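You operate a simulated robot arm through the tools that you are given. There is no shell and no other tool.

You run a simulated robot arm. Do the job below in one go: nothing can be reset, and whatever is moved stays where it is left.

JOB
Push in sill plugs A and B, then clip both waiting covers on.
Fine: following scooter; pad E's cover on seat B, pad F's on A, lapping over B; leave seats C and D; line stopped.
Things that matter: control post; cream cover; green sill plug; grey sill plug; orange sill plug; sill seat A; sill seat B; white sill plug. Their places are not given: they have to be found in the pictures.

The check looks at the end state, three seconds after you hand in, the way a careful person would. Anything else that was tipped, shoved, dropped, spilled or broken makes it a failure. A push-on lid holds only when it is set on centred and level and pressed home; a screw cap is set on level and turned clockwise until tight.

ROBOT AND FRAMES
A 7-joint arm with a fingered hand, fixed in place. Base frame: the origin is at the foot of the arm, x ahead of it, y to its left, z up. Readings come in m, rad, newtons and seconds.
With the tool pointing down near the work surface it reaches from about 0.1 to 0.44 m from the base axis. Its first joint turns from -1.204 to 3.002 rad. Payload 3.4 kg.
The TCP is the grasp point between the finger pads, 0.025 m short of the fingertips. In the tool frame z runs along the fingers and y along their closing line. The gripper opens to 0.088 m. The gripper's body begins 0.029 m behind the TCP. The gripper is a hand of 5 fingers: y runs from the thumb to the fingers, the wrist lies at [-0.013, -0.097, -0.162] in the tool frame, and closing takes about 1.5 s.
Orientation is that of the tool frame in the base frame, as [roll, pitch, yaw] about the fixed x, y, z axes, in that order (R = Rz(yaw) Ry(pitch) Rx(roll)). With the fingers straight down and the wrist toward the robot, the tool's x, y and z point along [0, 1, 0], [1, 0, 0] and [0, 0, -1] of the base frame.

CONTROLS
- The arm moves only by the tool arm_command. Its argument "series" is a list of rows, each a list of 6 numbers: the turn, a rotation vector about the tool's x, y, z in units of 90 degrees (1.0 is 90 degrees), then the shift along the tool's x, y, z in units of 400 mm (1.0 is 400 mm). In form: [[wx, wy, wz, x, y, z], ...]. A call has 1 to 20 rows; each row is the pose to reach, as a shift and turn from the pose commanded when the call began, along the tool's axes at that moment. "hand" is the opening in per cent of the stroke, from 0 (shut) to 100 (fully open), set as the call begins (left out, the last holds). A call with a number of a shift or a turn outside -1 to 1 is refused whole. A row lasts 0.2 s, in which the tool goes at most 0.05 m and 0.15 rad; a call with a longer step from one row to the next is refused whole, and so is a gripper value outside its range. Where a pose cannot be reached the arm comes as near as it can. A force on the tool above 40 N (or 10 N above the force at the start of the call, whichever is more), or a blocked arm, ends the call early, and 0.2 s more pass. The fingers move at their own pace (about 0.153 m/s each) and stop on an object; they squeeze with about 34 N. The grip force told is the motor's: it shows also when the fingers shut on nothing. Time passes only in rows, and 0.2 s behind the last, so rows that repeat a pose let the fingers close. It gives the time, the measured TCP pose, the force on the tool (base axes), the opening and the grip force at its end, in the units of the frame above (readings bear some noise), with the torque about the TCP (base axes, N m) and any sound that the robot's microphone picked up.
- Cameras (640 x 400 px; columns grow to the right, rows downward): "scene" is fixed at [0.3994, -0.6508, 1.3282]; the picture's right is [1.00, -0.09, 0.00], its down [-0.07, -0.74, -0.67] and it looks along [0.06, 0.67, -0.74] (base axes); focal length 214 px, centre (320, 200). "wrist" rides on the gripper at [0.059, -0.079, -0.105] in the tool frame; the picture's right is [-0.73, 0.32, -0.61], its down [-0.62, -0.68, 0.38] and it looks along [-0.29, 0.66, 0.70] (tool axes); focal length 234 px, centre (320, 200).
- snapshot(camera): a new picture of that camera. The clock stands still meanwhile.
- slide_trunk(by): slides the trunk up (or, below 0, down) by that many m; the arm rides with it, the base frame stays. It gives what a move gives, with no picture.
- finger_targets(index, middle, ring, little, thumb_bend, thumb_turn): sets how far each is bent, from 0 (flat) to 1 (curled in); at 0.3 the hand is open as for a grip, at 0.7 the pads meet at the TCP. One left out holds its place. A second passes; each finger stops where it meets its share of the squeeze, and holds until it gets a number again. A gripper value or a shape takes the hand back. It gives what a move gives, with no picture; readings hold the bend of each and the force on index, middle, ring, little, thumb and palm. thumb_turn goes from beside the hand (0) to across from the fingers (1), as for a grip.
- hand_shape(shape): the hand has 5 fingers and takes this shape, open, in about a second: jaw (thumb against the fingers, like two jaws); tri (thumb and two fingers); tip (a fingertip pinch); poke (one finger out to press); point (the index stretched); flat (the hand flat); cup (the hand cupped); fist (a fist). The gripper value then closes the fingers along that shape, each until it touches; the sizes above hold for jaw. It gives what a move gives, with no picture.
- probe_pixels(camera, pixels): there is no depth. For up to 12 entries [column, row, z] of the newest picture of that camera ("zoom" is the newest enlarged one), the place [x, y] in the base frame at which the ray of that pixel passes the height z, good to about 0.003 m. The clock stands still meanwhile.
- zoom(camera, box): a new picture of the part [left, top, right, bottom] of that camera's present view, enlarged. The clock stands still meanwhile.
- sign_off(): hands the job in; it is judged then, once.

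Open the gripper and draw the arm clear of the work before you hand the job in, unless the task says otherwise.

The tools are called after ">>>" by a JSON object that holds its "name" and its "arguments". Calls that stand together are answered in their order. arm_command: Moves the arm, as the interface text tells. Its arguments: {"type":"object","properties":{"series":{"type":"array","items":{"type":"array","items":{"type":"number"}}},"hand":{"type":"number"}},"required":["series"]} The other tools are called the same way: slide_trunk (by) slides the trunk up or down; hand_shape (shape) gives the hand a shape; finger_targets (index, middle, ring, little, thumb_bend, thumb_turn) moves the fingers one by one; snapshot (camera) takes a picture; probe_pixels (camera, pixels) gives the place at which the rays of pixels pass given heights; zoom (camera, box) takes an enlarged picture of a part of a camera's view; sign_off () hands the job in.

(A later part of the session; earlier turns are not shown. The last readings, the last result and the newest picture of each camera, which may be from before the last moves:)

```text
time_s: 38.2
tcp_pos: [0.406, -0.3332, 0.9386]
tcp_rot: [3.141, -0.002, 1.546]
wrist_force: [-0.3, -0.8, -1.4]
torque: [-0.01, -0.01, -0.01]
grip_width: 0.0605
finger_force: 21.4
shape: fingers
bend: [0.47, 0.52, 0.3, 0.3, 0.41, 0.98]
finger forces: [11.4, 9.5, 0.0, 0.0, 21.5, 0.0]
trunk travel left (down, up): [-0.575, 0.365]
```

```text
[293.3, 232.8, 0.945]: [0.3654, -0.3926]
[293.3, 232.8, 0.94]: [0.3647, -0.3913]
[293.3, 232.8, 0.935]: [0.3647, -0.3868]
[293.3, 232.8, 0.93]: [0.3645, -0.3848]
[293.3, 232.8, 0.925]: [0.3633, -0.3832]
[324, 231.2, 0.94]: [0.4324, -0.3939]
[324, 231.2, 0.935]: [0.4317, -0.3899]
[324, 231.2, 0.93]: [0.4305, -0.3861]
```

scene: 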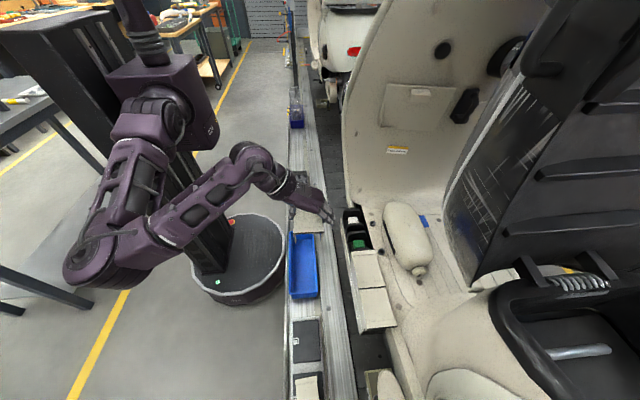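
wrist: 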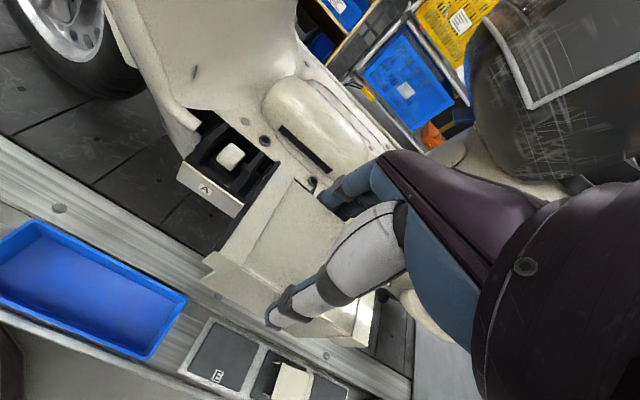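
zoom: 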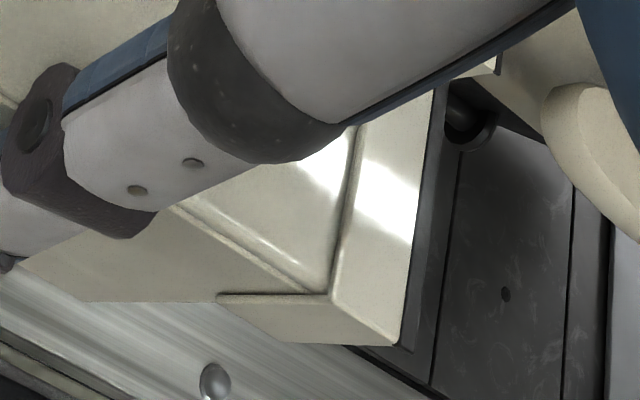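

The two views agree at a cover top of z≈0.932, about 7 mm below the TCP, with centre at (0.400, −0.337) and about −1.8° yaw. Next I'll re-measure seat A's ribs and sill heights with the same two-camera method.

>>> {"name": "zoom", "arguments": {"camera": "wrist", "box": [170, 100, 290, 200]}}

>>> {"name": "zoom", "arguments": {"camera": "scene", "box": [340, 200, 390, 260]}}

```text
4.00 times, centred on (230, 150) of wrist
```

zoom: 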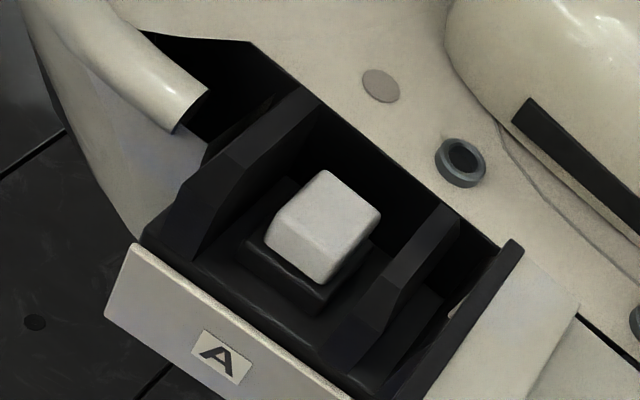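

```text
6.67 times, centred on (365, 230) of scene
```

zoom: 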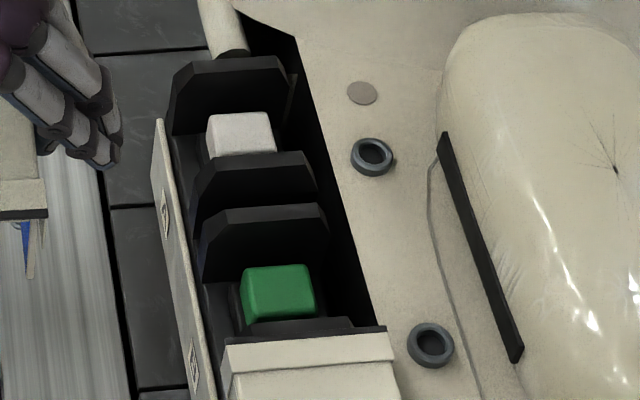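

I'll probe matching features in both views: rib A2's +x top corner, rib A1's +x top corner, the floor disc and the plate's top corner.

>>> {"name": "probe_pixels", "arguments": {"camera": "wrist", "pixels": [[260, 151.25, 0.8], [260, 151.25, 0.78], [225, 121.5, 0.8], [225, 121.5, 0.78], [245, 121.5, 0.79], [245, 121.5, 0.77], [183.75, 160.75, 0.77], [183.75, 160.75, 0.75], [247.5, 154.0, 0.78], [247.5, 154.0, 0.77]]}}

>>> {"name": "probe_pixels", "arguments": {"camera": "scene", "pixels": [[362.45, 222.8, 0.8], [362.45, 222.8, 0.78], [359, 208.55, 0.8], [359, 208.55, 0.78], [371.45, 213.95, 0.79], [371.45, 213.95, 0.77], [340.7, 217.7, 0.77], [340.7, 217.7, 0.75]]}}

```text
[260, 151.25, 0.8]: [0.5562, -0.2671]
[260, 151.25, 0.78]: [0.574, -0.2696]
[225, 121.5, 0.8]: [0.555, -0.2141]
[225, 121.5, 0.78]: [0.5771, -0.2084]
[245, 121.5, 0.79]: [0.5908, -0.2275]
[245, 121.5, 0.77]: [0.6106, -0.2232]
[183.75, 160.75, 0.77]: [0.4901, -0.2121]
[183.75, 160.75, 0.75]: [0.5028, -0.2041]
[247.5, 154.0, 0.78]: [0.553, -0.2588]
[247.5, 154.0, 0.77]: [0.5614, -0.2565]
```

```text
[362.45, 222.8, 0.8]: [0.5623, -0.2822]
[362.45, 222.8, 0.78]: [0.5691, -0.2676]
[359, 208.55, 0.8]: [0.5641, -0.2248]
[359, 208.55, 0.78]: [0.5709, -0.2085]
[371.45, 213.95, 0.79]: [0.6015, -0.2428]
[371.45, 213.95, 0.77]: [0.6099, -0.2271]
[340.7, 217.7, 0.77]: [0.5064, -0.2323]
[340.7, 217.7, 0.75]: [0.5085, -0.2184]
```

The rib tops come out at z≈0.784 and the floor at about 0.768, with seat B's centre at (0.546, −0.332). I'll bring the cover over seat B, about 3 cm above first contact, with the yaw corrected.

>>> {"name": "arm_command", "arguments": {"series": [[0, 0, -0.005, 0.003, 0.07, 0], [0, 0, -0.01, 0.006, 0.14, 0], [0, 0, -0.0166, 0.01, 0.22, 0], [0, 0, -0.0166, 0.015, 0.3, 0], [0, 0, -0.0166, 0.0213, 0.3645, 0], [0, 0, -0.0166, 0.0213, 0.3645, 0.05], [0, 0, -0.0166, 0.0213, 0.3645, 0.09], [0, 0, -0.0166, 0.0213, 0.3645, 0.09]]}}

>>> {"name": "snapshot", "arguments": {"camera": "wrist"}}

>>> {"name": "zoom", "arguments": {"camera": "scene", "box": [320, 190, 416, 270]}}

```text
time_s: 40.0
tcp_pos: [0.5525, -0.3292, 0.9054]
tcp_rot: [3.14, -0.002, 1.573]
wrist_force: [-0.6, 0.1, -0.5]
torque: [-0.01, 0.0, 0.01]
grip_width: 0.0605
finger_force: 20.9
shape: fingers
bend: [0.47, 0.52, 0.3, 0.3, 0.41, 0.98]
finger forces: [11.3, 9.3, 0.0, 0.0, 21.5, 0.1]
trunk travel left (down, up): [-0.575, 0.365]
```

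```text
taken
```

wrist: 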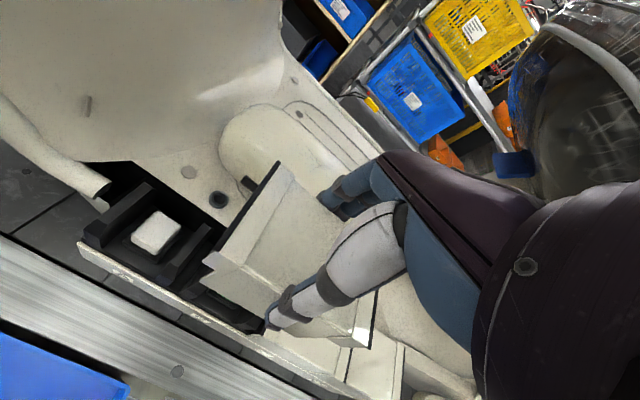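

```text
5.00 times, centred on (368, 230) of scene
```

zoom: 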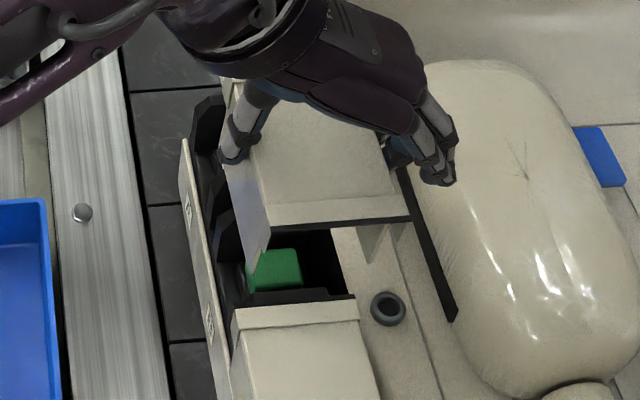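

The cover is over seat B with its skirts straddling the green plug. I'll probe its −y edge and compare the position with the seat's.

>>> {"name": "zoom", "arguments": {"camera": "scene", "box": [345, 215, 401, 250]}}

>>> {"name": "zoom", "arguments": {"camera": "wrist", "box": [190, 150, 390, 350]}}

>>> {"name": "probe_pixels", "arguments": {"camera": "zoom", "pixels": [[181, 207, 0.8985], [307, 30, 0.8985], [218, 236, 0.8985], [329, 60, 0.8985]]}}

```text
11.43 times, centred on (373, 232) of scene
```

zoom: 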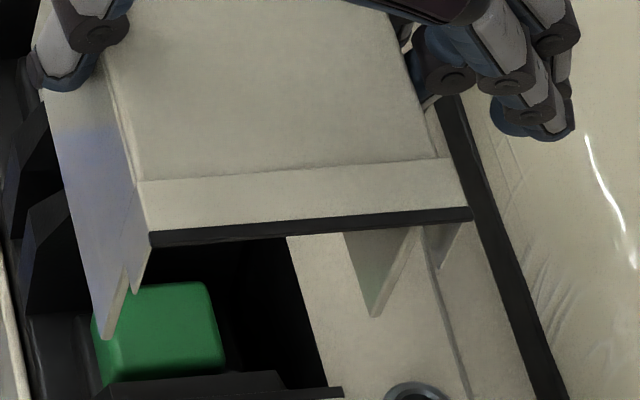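

```text
2.00 times, centred on (290, 250) of wrist
```

zoom: 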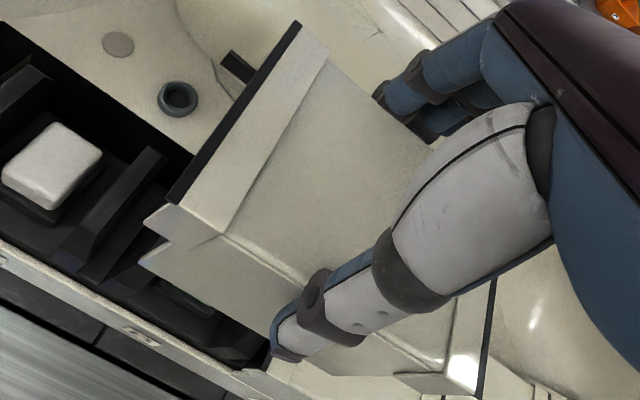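

```text
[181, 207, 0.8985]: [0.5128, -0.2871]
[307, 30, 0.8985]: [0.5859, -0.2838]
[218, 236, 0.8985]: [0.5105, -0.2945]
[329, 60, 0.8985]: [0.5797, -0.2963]
```

Now the −y edge corners from the scene view, at the cover-top height.

>>> {"name": "probe_pixels", "arguments": {"camera": "scene", "pixels": [[357.95, 234.8, 0.8985], [386.1, 232.7, 0.8985], [357.95, 234.8, 0.895], [386.1, 232.7, 0.895], [357.95, 234.8, 0.902], [386.1, 232.7, 0.902]]}}

```text
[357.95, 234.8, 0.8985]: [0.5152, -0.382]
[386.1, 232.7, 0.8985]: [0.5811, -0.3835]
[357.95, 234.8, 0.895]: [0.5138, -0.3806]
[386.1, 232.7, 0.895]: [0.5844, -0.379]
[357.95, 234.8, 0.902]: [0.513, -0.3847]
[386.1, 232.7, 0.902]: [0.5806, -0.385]
```

The cover centre is at about (0.548, −0.334), within 2 mm of the seat. I'll shift it by +2 mm in y and −1 mm in x, then lower it slowly over the ribs.

>>> {"name": "arm_command", "arguments": {"series": [[0, 0, 0, 0.005, -0.0025, 0.04], [0, 0, 0, 0.005, -0.0025, 0.09], [0, 0, 0, 0.005, -0.0025, 0.13], [0, 0, 0, 0.005, -0.0025, 0.15], [0, 0, 0, 0.005, -0.0025, 0.17], [0, 0, 0, 0.005, -0.0025, 0.19], [0, 0, 0, 0.005, -0.0025, 0.21]]}}

>>> {"name": "zoom", "arguments": {"camera": "scene", "box": [340, 205, 404, 260]}}

>>> {"name": "snapshot", "arguments": {"camera": "wrist"}}

```text
time_s: 41.6
tcp_pos: [0.5535, -0.3252, 0.8213]
tcp_rot: [3.14, -0.003, 1.573]
wrist_force: [1.5, 0.4, -0.5]
torque: [0.01, -0.08, -0.01]
grip_width: 0.0604
finger_force: 20.8
shape: fingers
bend: [0.47, 0.52, 0.3, 0.3, 0.41, 0.98]
finger forces: [12.0, 9.4, 0.1, 0.0, 20.5, 0.1]
trunk travel left (down, up): [-0.575, 0.365]
```

```text
7.27 times, centred on (372, 232) of scene
```

zoom: 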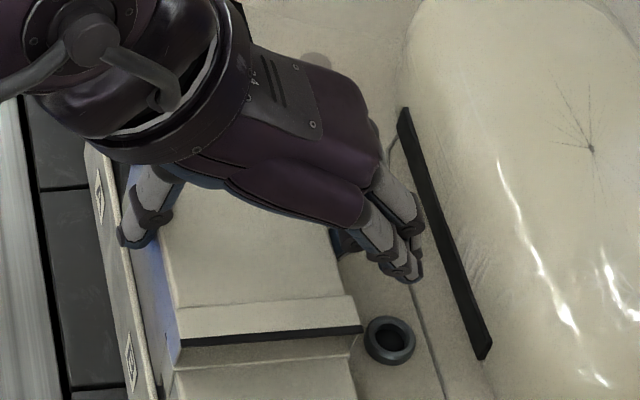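

```text
taken
```

wrist: 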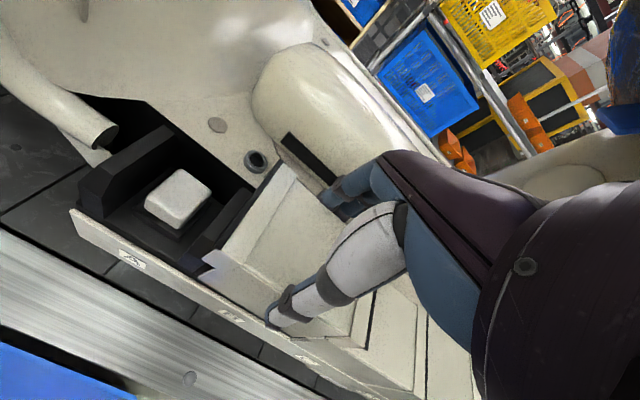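

The cover is partly down over the ribs with almost no force, and its −y lip lies over C at scene zoom (182–362, 335). I'll keep lowering in small steps.

>>> {"name": "arm_command", "arguments": {"series": [[0, 0, 0, 0, 0, 0.01], [0, 0, 0, 0, 0, 0.018], [0, 0, 0, 0, 0, 0.026], [0, 0, 0, 0, 0, 0.033], [0, 0, 0, 0, 0, 0.04]]}}

>>> {"name": "zoom", "arguments": {"camera": "scene", "box": [340, 205, 404, 260]}}

>>> {"name": "zoom", "arguments": {"camera": "wrist", "box": [190, 150, 390, 350]}}

```text
time_s: 42.8
tcp_pos: [0.5516, -0.3257, 0.806]
tcp_rot: [3.14, -0.002, 1.574]
wrist_force: [1.3, 0.1, 0.8]
torque: [-0.02, -0.15, -0.02]
grip_width: 0.0607
finger_force: 21.2
shape: fingers
bend: [0.47, 0.52, 0.3, 0.3, 0.41, 0.98]
finger forces: [11.8, 9.6, 0.0, 0.0, 20.5, 0.1]
trunk travel left (down, up): [-0.575, 0.365]
```

```text
7.27 times, centred on (372, 232) of scene
```

zoom: 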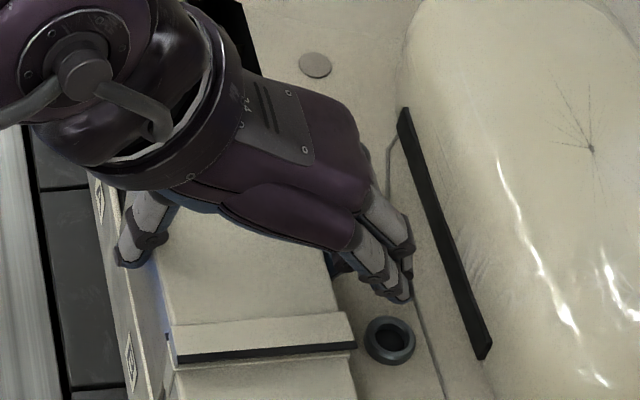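

```text
2.00 times, centred on (290, 250) of wrist
```

zoom: 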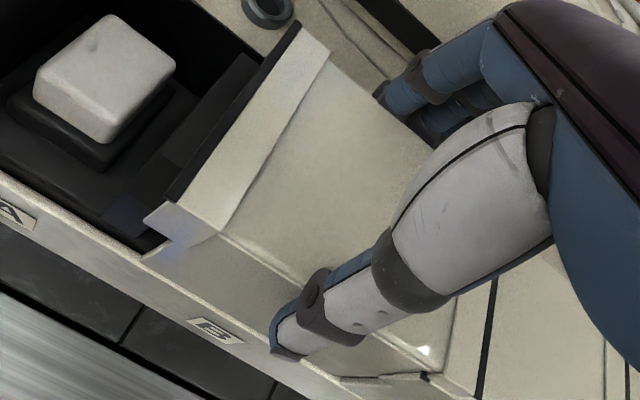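

There is still no resistance, with the cover top near 0.80 and fingertips near 0.781. I'll lower a few more millimetres and watch the force.

>>> {"name": "arm_command", "arguments": {"series": [[0, 0, 0, 0, 0, 0.004], [0, 0, 0, 0, 0, 0.008], [0, 0, 0, 0, 0, 0.012], [0, 0, 0, 0, 0, 0.015]]}}

>>> {"name": "zoom", "arguments": {"camera": "scene", "box": [340, 205, 404, 260]}}

```text
time_s: 43.8
tcp_pos: [0.5527, -0.3259, 0.7987]
tcp_rot: [3.141, 0.0, 1.571]
wrist_force: [3.0, -1.7, 0.9]
torque: [-0.07, -0.35, -0.1]
grip_width: 0.0606
finger_force: 20.4
shape: fingers
bend: [0.47, 0.52, 0.3, 0.3, 0.41, 0.98]
finger forces: [12.1, 10.1, 0.0, 0.0, 19.2, 0.0]
trunk travel left (down, up): [-0.575, 0.365]
```

```text
7.27 times, centred on (372, 232) of scene
```

zoom: 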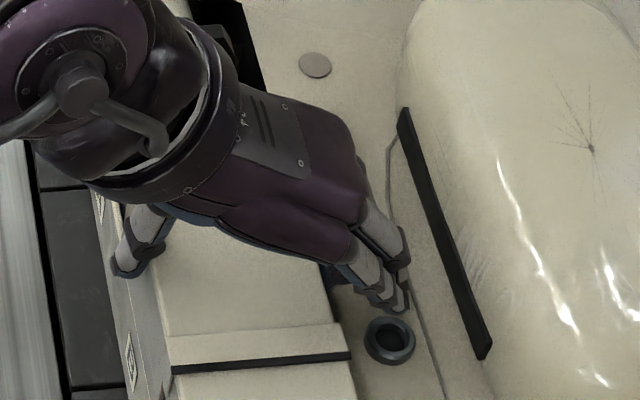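

The cover's top is now about 0.792 with only a few newtons of side force, so it is nearly down. I'll open index, middle and thumb to release it.

>>> {"name": "finger_targets", "arguments": {"index": 0.3, "middle": 0.3, "thumb_bend": 0.3}}

>>> {"name": "snapshot", "arguments": {"camera": "wrist"}}

>>> {"name": "zoom", "arguments": {"camera": "scene", "box": [340, 205, 404, 260]}}

```text
time_s: 44.8
tcp_pos: [0.554, -0.3263, 0.8003]
tcp_rot: [-3.142, -0.002, 1.573]
wrist_force: [-0.1, 0.3, -0.7]
torque: [0.0, 0.01, -0.01]
grip_width: 0.0845
finger_force: 0.0
shape: fingers
bend: [0.3, 0.3, 0.3, 0.3, 0.3, 0.96]
finger forces: [0.1, 0.0, 0.0, 0.0, 0.0, 0.0]
trunk travel left (down, up): [-0.575, 0.365]
```

```text
taken
```

wrist: 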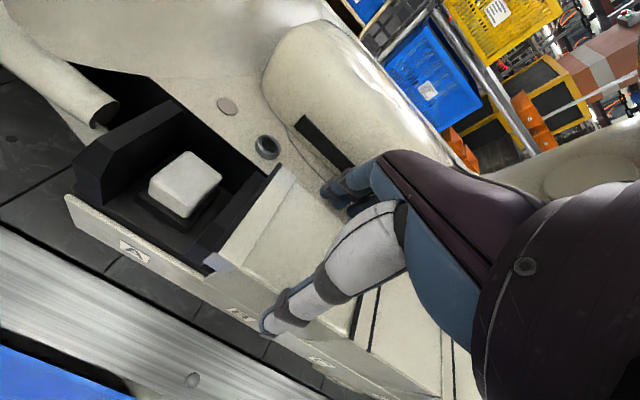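

```text
7.27 times, centred on (372, 232) of scene
```

zoom: 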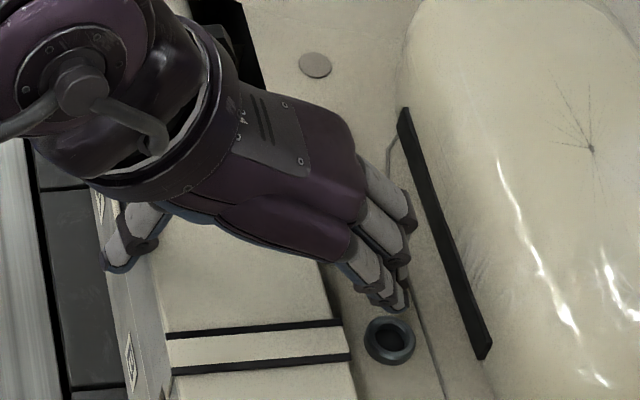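

After release a second dark line appears at scene zoom rows 328 and 365 around the B/C joint. I'll raise the hand straight up and look closely at how the cover settled.

>>> {"name": "arm_command", "arguments": {"series": [[0, 0, 0, 0, 0, -0.03], [0, 0, 0, 0, 0, -0.08], [0, 0, 0, 0, 0, -0.15], [0, 0, 0, 0, -0.04, -0.23], [0, 0, 0, 0, -0.12, -0.31], [0, 0, 0, 0, -0.2, -0.36]]}}

>>> {"name": "zoom", "arguments": {"camera": "scene", "box": [340, 220, 404, 260]}}

>>> {"name": "snapshot", "arguments": {"camera": "wrist"}}

```text
time_s: 46.2
tcp_pos: [0.4713, -0.3261, 0.9433]
tcp_rot: [3.139, -0.001, 1.574]
wrist_force: [0.3, -0.7, -0.2]
torque: [0.0, -0.02, -0.03]
grip_width: 0.0847
finger_force: 0.2
shape: fingers
bend: [0.3, 0.3, 0.3, 0.3, 0.3, 0.96]
finger forces: [0.0, 0.0, 0.0, 0.0, 0.0, 0.1]
trunk travel left (down, up): [-0.575, 0.365]
```

```text
10.00 times, centred on (372, 240) of scene
```

zoom: 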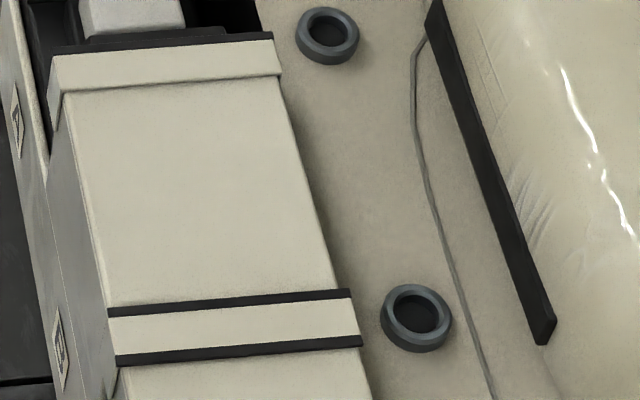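

```text
taken
```

wrist: 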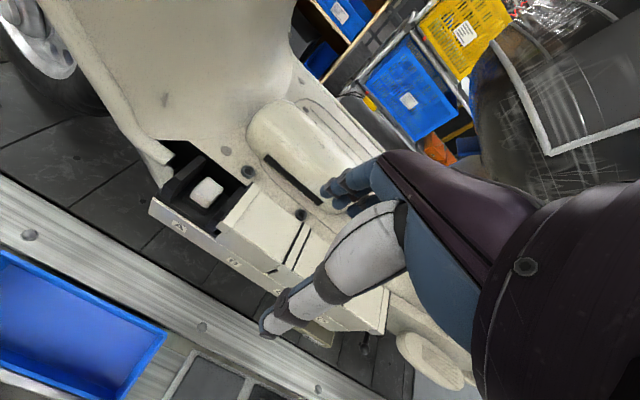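

I'll look at the B/C joint from the wrist side as well, near (290,240), and compare it with the C/D joint.

>>> {"name": "zoom", "arguments": {"camera": "wrist", "box": [220, 180, 348, 290]}}

>>> {"name": "zoom", "arguments": {"camera": "scene", "box": [346, 244, 386, 269]}}

>>> {"name": "zoom", "arguments": {"camera": "scene", "box": [350, 275, 398, 305]}}

>>> {"name": "zoom", "arguments": {"camera": "scene", "box": [336, 218, 376, 243]}}

```text
3.64 times, centred on (284, 235) of wrist
```

zoom: 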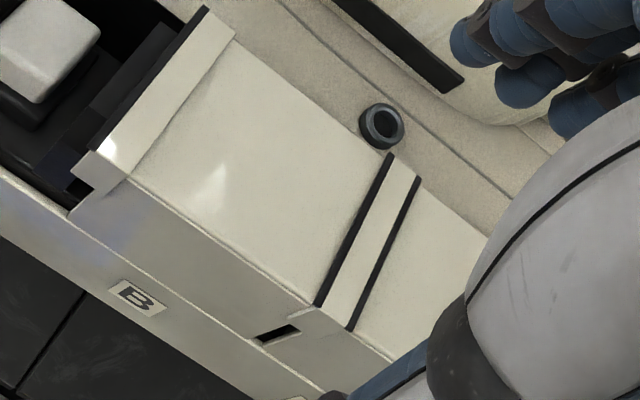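

```text
16.00 times, centred on (366, 256) of scene
```

zoom: 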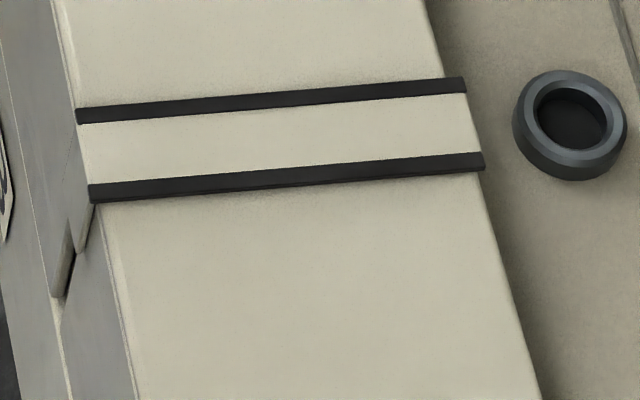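

```text
13.33 times, centred on (374, 290) of scene
```

zoom: 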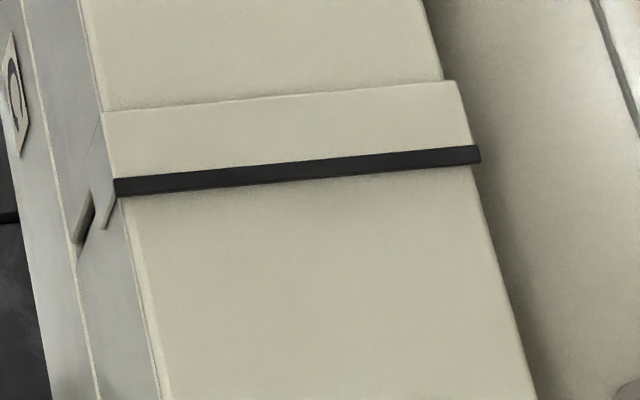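

```text
16.00 times, centred on (356, 230) of scene
```

zoom: 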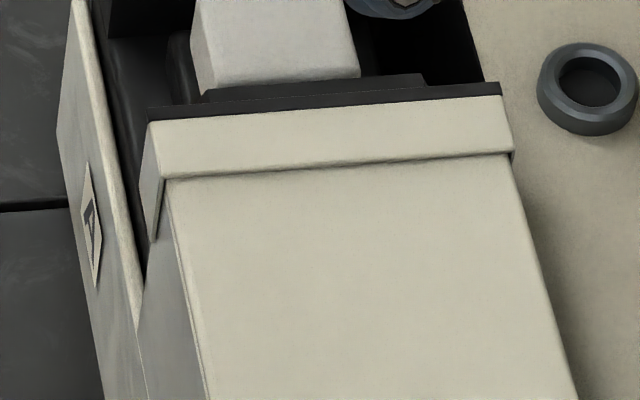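

The picture shows two seals at B/C: B's seal on top at the lower line, and C's seal showing at the upper line, unlike C/D where only one shows. I'll measure where these edges lie to see whether B is shifted in y.

>>> {"name": "probe_pixels", "arguments": {"camera": "scene", "pixels": [[345.4, 225.1, 0.789], [367.25, 223.6, 0.789], [351.6, 255.2, 0.789], [376.2, 253.1, 0.789], [350.9, 251.2, 0.789], [375.1, 249.25, 0.789], [358.6, 288.5, 0.789], [385.85, 286.1, 0.789]]}}

>>> {"name": "zoom", "arguments": {"camera": "scene", "box": [350, 308, 406, 343]}}

```text
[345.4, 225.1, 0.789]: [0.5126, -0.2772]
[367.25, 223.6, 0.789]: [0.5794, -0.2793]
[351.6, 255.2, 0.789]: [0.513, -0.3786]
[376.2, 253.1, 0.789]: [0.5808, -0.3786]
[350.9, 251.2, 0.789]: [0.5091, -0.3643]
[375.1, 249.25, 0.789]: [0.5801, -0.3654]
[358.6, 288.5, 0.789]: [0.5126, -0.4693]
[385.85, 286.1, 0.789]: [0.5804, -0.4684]
```

```text
11.43 times, centred on (378, 326) of scene
```

zoom: 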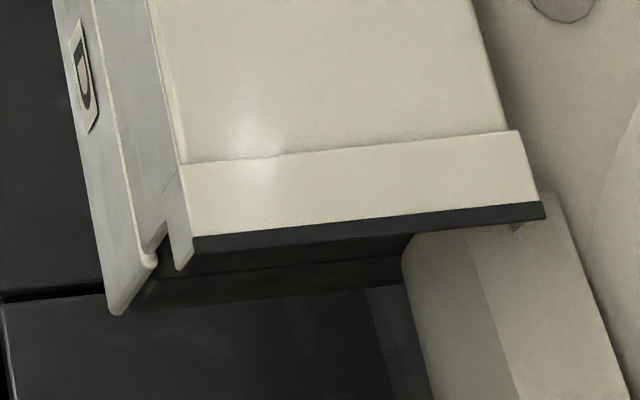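

B's edges are at y −0.278 and −0.379, so its centre is about −0.328 and within 2–3 mm of the pitch from C/D. It sits loosely and is not pressed yet, so I'll switch to the two-finger poke shape and press on its centre.

>>> {"name": "hand_shape", "arguments": {"shape": "poke"}}

>>> {"name": "arm_command", "arguments": {"series": [[0, 0, 0, 0, 0.06, 0.0], [0, 0, 0, 0, 0.12, 0.0], [0, 0, 0, 0, 0.186, 0.02], [0, 0, 0, 0, 0.186, 0.1], [0, 0, 0, 0, 0.186, 0.18], [0, 0, 0, 0, 0.186, 0.26], [0, 0, 0, 0, 0.186, 0.28]]}}

>>> {"name": "snapshot", "arguments": {"camera": "wrist"}}

>>> {"name": "zoom", "arguments": {"camera": "scene", "box": [336, 205, 400, 260]}}

```text
time_s: 47.1
tcp_pos: [0.4717, -0.3275, 0.9427]
tcp_rot: [3.14, -0.002, 1.572]
wrist_force: [-0.3, -0.5, -0.2]
torque: [0.02, 0.0, -0.04]
grip_width: 0.0
finger_force: 0.1
shape: poke
bend: [0.7, 0.7, 0.99, 0.99, 1.0, 1.0]
finger forces: [0.0, 0.1, 0.1, 0.0, 0.1, 0.0]
trunk travel left (down, up): [-0.575, 0.365]
```

```text
time_s: 48.7
tcp_pos: [0.5448, -0.3272, 0.8312]
tcp_rot: [3.142, -0.003, 1.574]
wrist_force: [-0.5, 0.0, -0.7]
torque: [0.0, -0.01, -0.01]
grip_width: 0.0001
finger_force: 0.1
shape: poke
bend: [0.7, 0.7, 0.99, 0.99, 1.0, 1.0]
finger forces: [0.1, 0.0, 0.1, 0.1, 0.0, 0.0]
trunk travel left (down, up): [-0.575, 0.365]
```

```text
taken
```

wrist: 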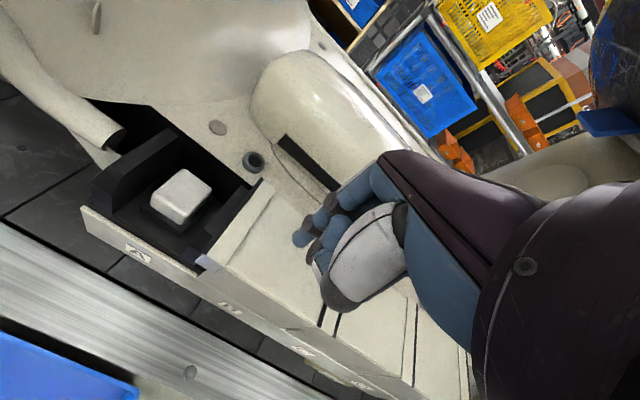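

```text
7.27 times, centred on (368, 232) of scene
```

zoom: 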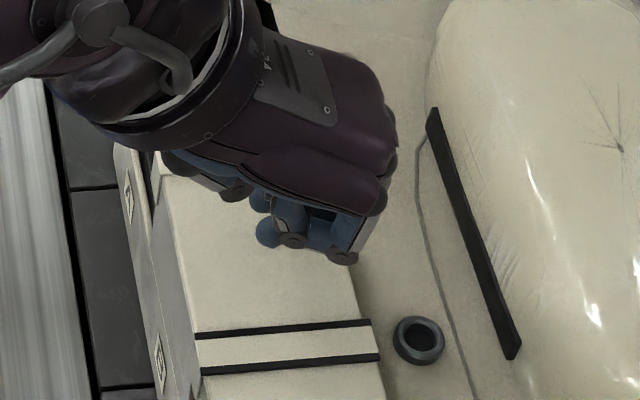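

The fingertips are about 2 cm above the centre of B's cover. I'll press down slowly.

>>> {"name": "arm_command", "arguments": {"series": [[0, 0, 0, 0, 0.003, 0.025], [0, 0, 0, 0, 0.003, 0.04], [0, 0, 0, 0, 0.003, 0.05], [0, 0, 0, 0, 0.003, 0.057], [0, 0, 0, 0, 0.003, 0.063], [0, 0, 0, 0, 0.003, 0.068], [0, 0, 0, 0, 0.003, 0.073], [0, 0, 0, 0, 0.003, 0.078], [0, 0, 0, 0, 0.003, 0.083], [0, 0, 0, 0, 0.003, 0.088]]}}

>>> {"name": "zoom", "arguments": {"camera": "scene", "box": [336, 205, 400, 260]}}

>>> {"name": "zoom", "arguments": {"camera": "wrist", "box": [190, 150, 390, 350]}}

```text
time_s: 49.8
tcp_pos: [0.5504, -0.3267, 0.8187]
tcp_rot: [3.115, -0.002, 1.572]
wrist_force: [-2.4, 1.4, 15.6]
torque: [0.04, 0.05, -0.01]
grip_width: 0.0
finger_force: 0.2
shape: poke
bend: [0.7, 0.7, 0.99, 0.99, 1.0, 1.0]
finger forces: [9.4, 6.1, 0.0, 0.0, 0.1, 0.0]
trunk travel left (down, up): [-0.575, 0.365]
stopped in row 5: the force on the tool passed its limit at 42 N (the readings are from after the stop); the commanded pose is now the measured one
```

```text
7.27 times, centred on (368, 232) of scene
```

zoom: 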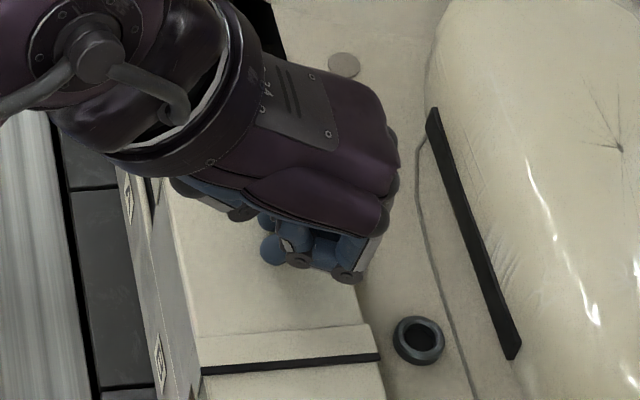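

```text
2.00 times, centred on (290, 250) of wrist
```

zoom: 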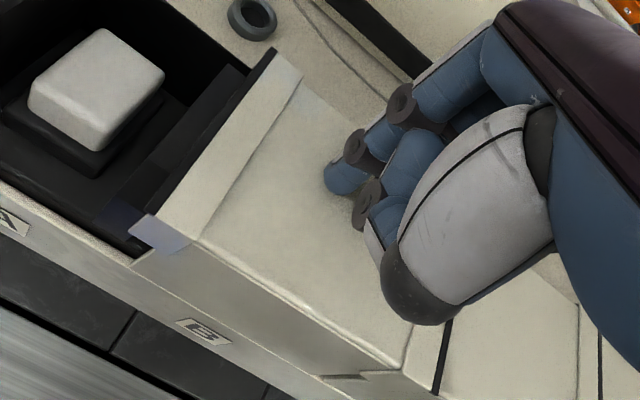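

After pressing, the B/C joint shows a single black line, just like C/D. I'll lift off and inspect B closely.

>>> {"name": "arm_command", "arguments": {"series": [[0, 0, 0, 0, 0, -0.05], [0.008, 0, 0, 0, -0.03, -0.13], [0.017, 0, 0, 0, -0.1, -0.21], [0.017, 0, 0, 0, -0.18, -0.29], [0.017, 0, 0, 0, -0.26, -0.32]]}}

>>> {"name": "zoom", "arguments": {"camera": "scene", "box": [340, 220, 404, 260]}}

>>> {"name": "zoom", "arguments": {"camera": "scene", "box": [346, 244, 386, 269]}}

>>> {"name": "snapshot", "arguments": {"camera": "wrist"}}

```text
time_s: 51.0
tcp_pos: [0.442, -0.3286, 0.9403]
tcp_rot: [-3.132, -0.002, 1.57]
wrist_force: [0.0, -0.8, 0.3]
torque: [0.01, 0.0, 0.03]
grip_width: 0.0003
finger_force: 0.1
shape: poke
bend: [0.7, 0.7, 0.99, 0.99, 1.0, 1.0]
finger forces: [0.0, 0.0, 0.0, 0.0, 0.1, 0.0]
trunk travel left (down, up): [-0.575, 0.365]
```

```text
10.00 times, centred on (372, 240) of scene
```

zoom: 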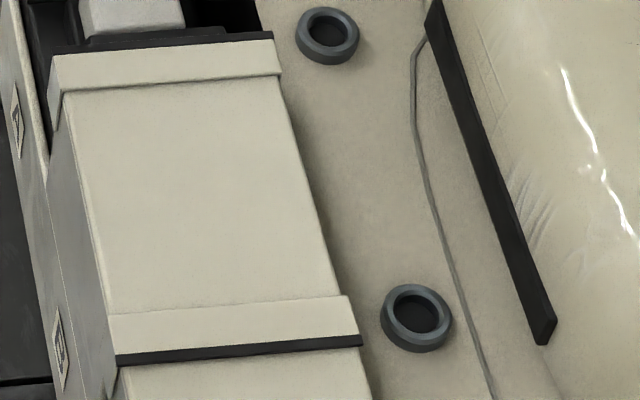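

```text
16.00 times, centred on (366, 256) of scene
```

zoom: 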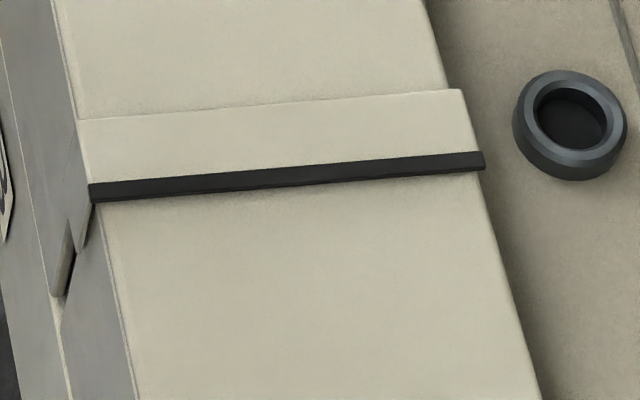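

```text
taken
```

wrist: 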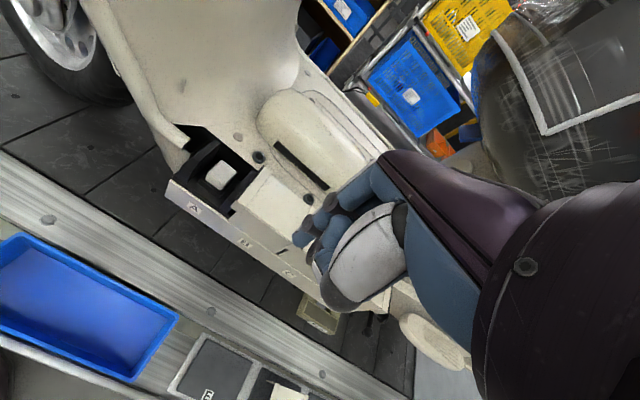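

B now looks just like C over D. Next is the cover on pad F: I'll open to the jaw shape and travel back down over the pads.

>>> {"name": "hand_shape", "arguments": {"shape": "jaw"}}

>>> {"name": "arm_command", "arguments": {"series": [[-0.003, 0, 0, -0.05, -0.04, 0.06], [-0.006, 0, 0, -0.1, -0.08, 0.13], [-0.006, 0, 0, -0.17, -0.12, 0.2], [-0.006, 0, 0, -0.24, -0.15, 0.27], [-0.006, 0, 0, -0.31, -0.18, 0.34], [-0.006, 0, 0, -0.38, -0.2, 0.41], [-0.006, 0, 0, -0.45, -0.205, 0.46], [-0.006, 0, 0, -0.52, -0.205, 0.5], [-0.006, 0, 0, -0.6, -0.205, 0.53]], "hand": 100}}

>>> {"name": "slide_trunk", "arguments": {"by": -0.2}}

>>> {"name": "snapshot", "arguments": {"camera": "wrist"}}

>>> {"name": "snapshot", "arguments": {"camera": "scene"}}

```text
time_s: 51.9
tcp_pos: [0.4439, -0.3291, 0.9404]
tcp_rot: [-3.132, -0.002, 1.569]
wrist_force: [0.1, 0.5, 0.0]
torque: [0.0, 0.0, 0.02]
grip_width: 0.0881
finger_force: 0.1
shape: jaw
bend: [0.3, 0.3, 0.3, 0.3, 0.3, 0.98]
finger forces: [0.0, 0.1, 0.1, 0.0, 0.0, 0.0]
trunk travel left (down, up): [-0.575, 0.365]
```

```text
time_s: 53.9
tcp_pos: [0.3605, -0.5691, 0.7293]
tcp_rot: [3.14, -0.003, 1.571]
wrist_force: [1.4, -0.1, -0.3]
torque: [0.03, 0.01, -0.01]
grip_width: 0.088
finger_force: 0.1
shape: jaw
bend: [0.3, 0.3, 0.3, 0.3, 0.3, 0.98]
finger forces: [0.0, 0.0, 0.1, 0.1, 0.1, 0.0]
trunk travel left (down, up): [-0.575, 0.365]
```

```text
time_s: 56.1
tcp_pos: [0.3585, -0.5683, 0.5299]
tcp_rot: [-3.142, -0.002, 1.57]
wrist_force: [0.2, -0.4, -0.5]
torque: [0.01, 0.01, 0.01]
grip_width: 0.0876
finger_force: 0.0
shape: jaw
bend: [0.3, 0.3, 0.3, 0.3, 0.3, 0.98]
finger forces: [0.0, 0.0, 0.0, 0.0, 0.0, 0.0]
trunk travel left (down, up): [-0.375, 0.565]
```

```text
taken
```

wrist: 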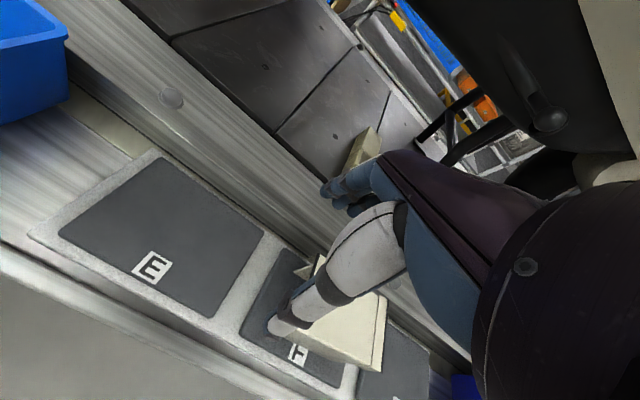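

```text
taken
```

scene: 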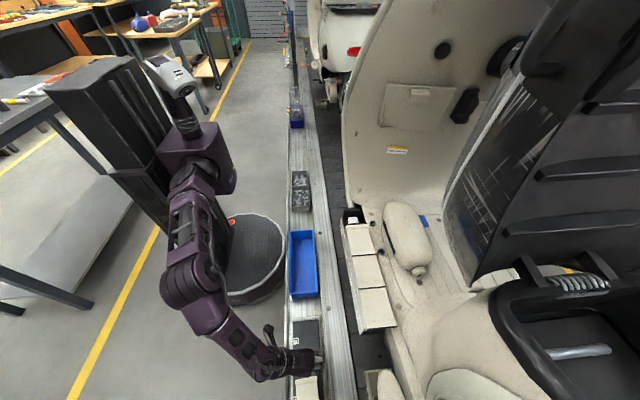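

Pad E is empty and F's cover is behind the thumb at wrist (330,330). I'll move over F at this height.

>>> {"name": "arm_command", "arguments": {"series": [[0, 0, 0, -0.08, 0, 0], [0, 0, 0, -0.16, 0, 0], [0, 0, 0, -0.225, 0, 0], [0, 0, 0, -0.225, 0, 0]], "hand": 100}}

>>> {"name": "snapshot", "arguments": {"camera": "wrist"}}

>>> {"name": "zoom", "arguments": {"camera": "wrist", "box": [170, 180, 330, 340]}}

>>> {"name": "zoom", "arguments": {"camera": "scene", "box": [276, 340, 340, 400]}}

```text
time_s: 57.1
tcp_pos: [0.3557, -0.5996, 0.5457]
tcp_rot: [-3.14, 0.001, 1.568]
wrist_force: [-0.3, 0.2, 0.2]
torque: [0.0, -0.01, -0.01]
grip_width: 0.0882
finger_force: 0.0
shape: jaw
bend: [0.3, 0.3, 0.3, 0.3, 0.3, 0.98]
finger forces: [0.0, 0.0, 0.0, 0.1, 0.0, 0.0]
out of reach, approached as far as the arm can: row 1, 2, 3, 4
trunk travel left (down, up): [-0.375, 0.565]
```

```text
taken
```

wrist: 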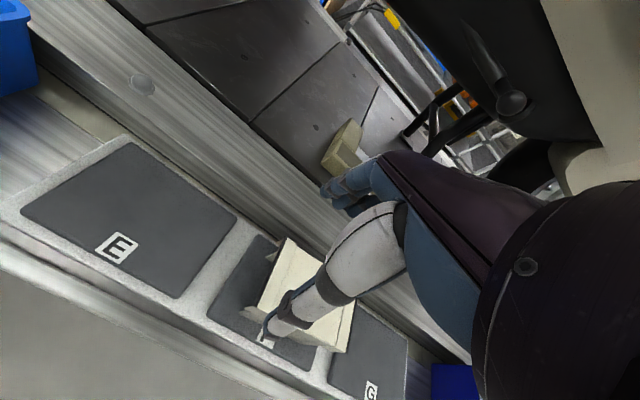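

```text
2.50 times, centred on (250, 260) of wrist
```

zoom: 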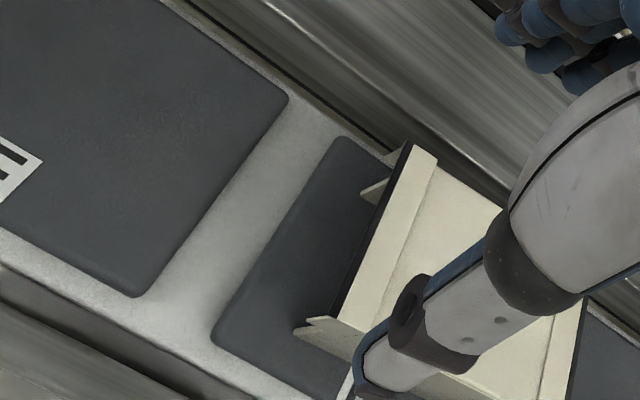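

```text
6.67 times, centred on (308, 370) of scene
```

zoom: 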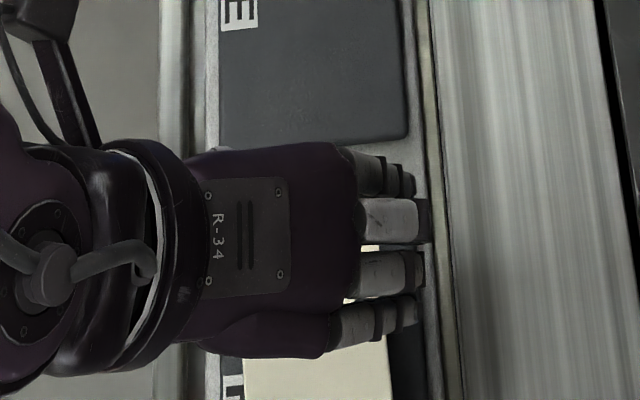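

y=−0.60 is the reach limit at this trunk height. I'll raise the arm and lower the trunk by the same amount so the shoulder is nearer the pads.

>>> {"name": "arm_command", "arguments": {"series": [[0, 0, 0, 0, 0, -0.1], [0, 0, 0, 0, 0, -0.2], [0, 0, 0, 0, 0, -0.3], [0, 0, 0, 0, 0.005, -0.4], [0, 0, 0, 0, 0.01, -0.45]], "hand": 100}}

>>> {"name": "slide_trunk", "arguments": {"by": -0.18}}

>>> {"name": "arm_command", "arguments": {"series": [[0, 0, 0, -0.06, 0, 0], [0, 0, 0, -0.12, 0, 0], [0, 0, 0, -0.15, 0, 0], [0, 0, 0, -0.15, 0, 0]], "hand": 100}}

>>> {"name": "snapshot", "arguments": {"camera": "wrist"}}

>>> {"name": "snapshot", "arguments": {"camera": "scene"}}

```text
time_s: 58.3
tcp_pos: [0.3573, -0.6014, 0.7275]
tcp_rot: [-3.141, -0.002, 1.568]
wrist_force: [0.8, -0.6, -0.3]
torque: [0.0, -0.01, 0.0]
grip_width: 0.0879
finger_force: 0.1
shape: jaw
bend: [0.3, 0.3, 0.3, 0.3, 0.3, 0.98]
finger forces: [0.0, 0.0, 0.0, 0.1, 0.0, 0.0]
trunk travel left (down, up): [-0.375, 0.565]
```

```text
time_s: 60.3
tcp_pos: [0.3583, -0.6014, 0.5465]
tcp_rot: [3.141, 0.0, 1.571]
wrist_force: [0.4, -0.5, 0.4]
torque: [-0.03, -0.02, 0.01]
grip_width: 0.0882
finger_force: 0.1
shape: jaw
bend: [0.3, 0.3, 0.3, 0.3, 0.3, 0.98]
finger forces: [0.0, 0.0, 0.1, 0.1, 0.0, 0.0]
trunk travel left (down, up): [-0.195, 0.745]
```

```text
time_s: 61.3
tcp_pos: [0.3564, -0.6636, 0.5462]
tcp_rot: [3.141, -0.002, 1.571]
wrist_force: [0.1, 0.6, 0.1]
torque: [-0.02, 0.0, 0.02]
grip_width: 0.088
finger_force: 0.1
shape: jaw
bend: [0.3, 0.3, 0.3, 0.3, 0.3, 0.98]
finger forces: [0.0, 0.0, 0.0, 0.0, 0.0, 0.1]
trunk travel left (down, up): [-0.195, 0.745]
```

```text
taken
```

wrist: 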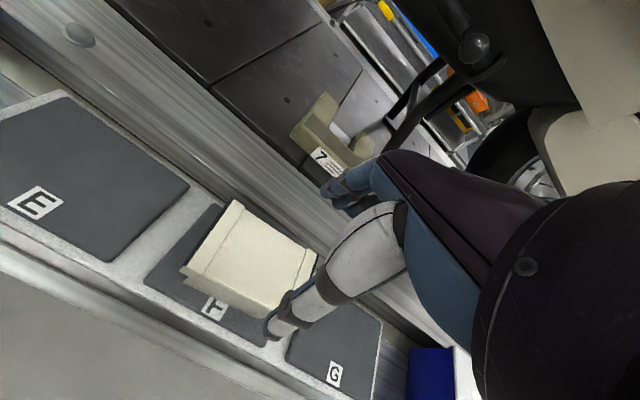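

```text
taken
```

scene: 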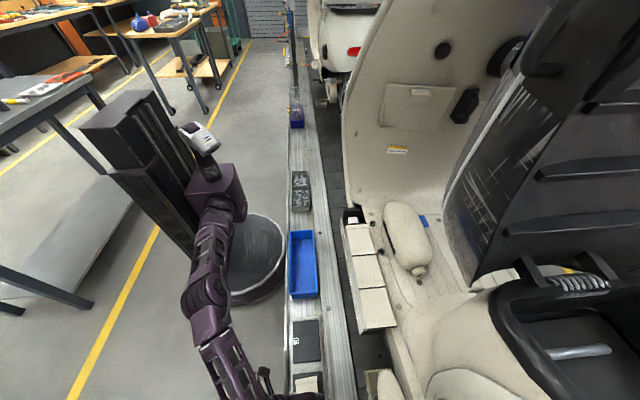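

Now F's cover is in view at wrist (185–315, 200–315), and the TCP reaches it. I'll zoom and probe its corners.

>>> {"name": "zoom", "arguments": {"camera": "wrist", "box": [170, 180, 330, 340]}}

>>> {"name": "zoom", "arguments": {"camera": "scene", "box": [276, 340, 340, 400]}}

```text
2.50 times, centred on (250, 260) of wrist
```

zoom: 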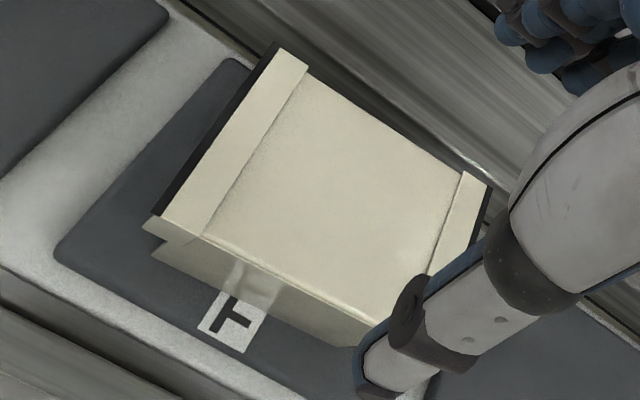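

```text
6.67 times, centred on (308, 370) of scene
```

zoom: 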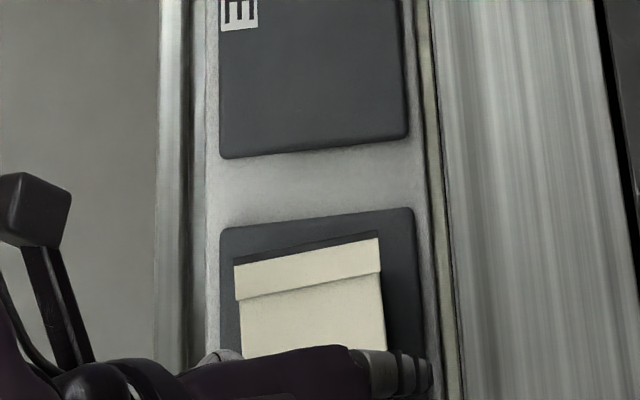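

I'll probe these F corner pixels from the wrist snapshot at z=0.455, the value that held for E, plus the +y edge from the scene.

>>> {"name": "probe_pixels", "arguments": {"camera": "wrist", "pixels": [[234, 199.2, 0.455], [186.8, 267.2, 0.455], [245.2, 210, 0.455], [204, 275.2, 0.455], [307.2, 248.8, 0.455], [318, 255.2, 0.455], [270.8, 308, 0.455]]}}

>>> {"name": "probe_pixels", "arguments": {"camera": "zoom", "pixels": [[234, 269, 0.455], [379, 239, 0.455], [240, 298, 0.455], [381, 272, 0.455]]}}

```text
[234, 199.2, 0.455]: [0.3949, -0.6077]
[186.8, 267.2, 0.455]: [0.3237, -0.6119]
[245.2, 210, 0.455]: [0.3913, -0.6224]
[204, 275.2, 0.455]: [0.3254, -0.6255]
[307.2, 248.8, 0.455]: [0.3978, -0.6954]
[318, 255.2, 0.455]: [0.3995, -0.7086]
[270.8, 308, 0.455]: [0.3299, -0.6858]
```

```text
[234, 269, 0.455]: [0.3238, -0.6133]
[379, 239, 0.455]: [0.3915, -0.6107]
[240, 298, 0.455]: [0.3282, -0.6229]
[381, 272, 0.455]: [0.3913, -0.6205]
```

F's cover centre is about (0.362, −0.660) with about +2.7° yaw. I'll align the hand and lower partway, then check the clearance on both sides.

>>> {"name": "arm_command", "arguments": {"series": [[0, 0, -0.015, 0.004, 0.01, 0.0], [0, 0, -0.0287, 0.0078, 0.02, 0.03], [0, 0, -0.0287, 0.0078, 0.02, 0.08], [0, 0, -0.0287, 0.0078, 0.02, 0.12], [0, 0, -0.0287, 0.0078, 0.02, 0.12]], "hand": 100}}

>>> {"name": "snapshot", "arguments": {"camera": "wrist"}}

>>> {"name": "zoom", "arguments": {"camera": "wrist", "box": [190, 160, 350, 340]}}

```text
time_s: 62.5
tcp_pos: [0.3645, -0.6595, 0.4992]
tcp_rot: [-3.141, 0.0, 1.614]
wrist_force: [0.8, -0.2, 0.7]
torque: [0.01, -0.01, 0.0]
grip_width: 0.088
finger_force: 0.2
shape: jaw
bend: [0.3, 0.3, 0.3, 0.3, 0.3, 0.98]
finger forces: [0.1, 0.0, 0.0, 0.1, 0.1, 0.0]
trunk travel left (down, up): [-0.195, 0.745]
```

```text
taken
```

wrist: 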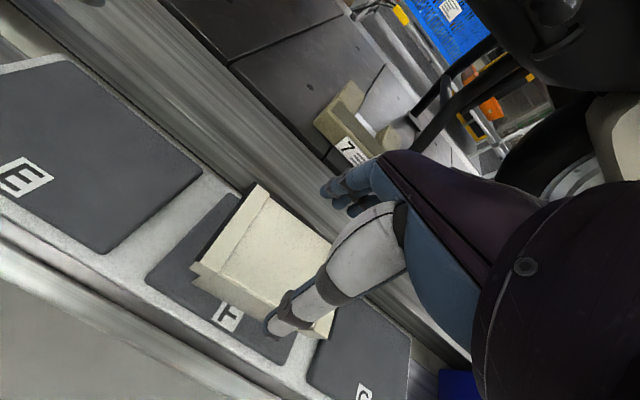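

```text
2.22 times, centred on (270, 250) of wrist
```

zoom: 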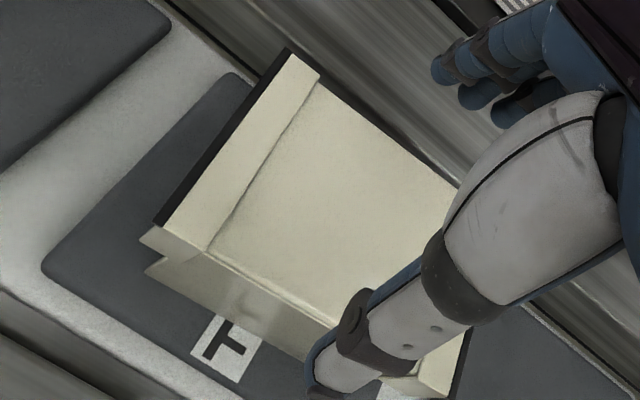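

The hand lines up with F. I'll lower the remaining 4 cm around the cover and check for any contact.

>>> {"name": "arm_command", "arguments": {"series": [[0, 0, 0, 0, 0, 0.04], [0, 0, 0, 0, 0, 0.075], [0, 0, 0, 0, 0, 0.1], [0, 0, 0, 0, 0, 0.1]], "hand": 100}}

>>> {"name": "snapshot", "arguments": {"camera": "wrist"}}

>>> {"name": "zoom", "arguments": {"camera": "scene", "box": [276, 340, 340, 400]}}

```text
time_s: 63.5
tcp_pos: [0.3671, -0.6587, 0.4588]
tcp_rot: [-3.14, -0.001, 1.613]
wrist_force: [0.8, 1.2, 0.1]
torque: [-0.02, -0.01, -0.01]
grip_width: 0.0879
finger_force: 0.1
shape: jaw
bend: [0.3, 0.3, 0.3, 0.3, 0.3, 0.98]
finger forces: [0.0, 0.1, 0.0, 0.1, 0.0, 0.1]
trunk travel left (down, up): [-0.195, 0.745]
```

```text
taken
```

wrist: 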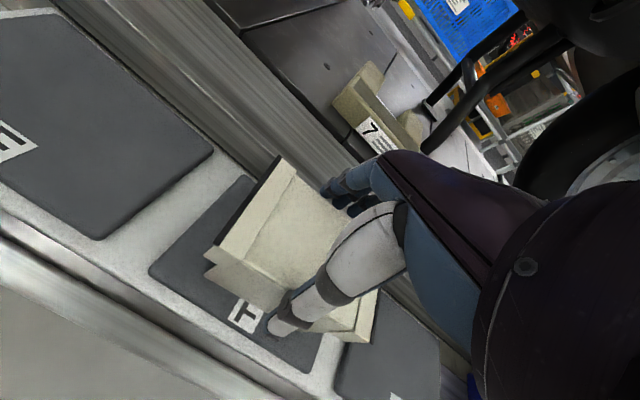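

```text
6.67 times, centred on (308, 370) of scene
```

zoom: 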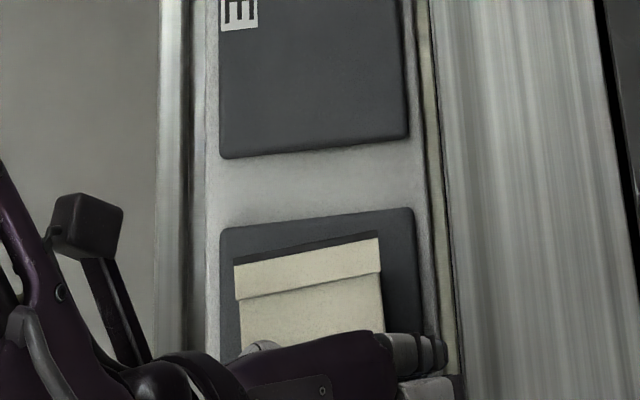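

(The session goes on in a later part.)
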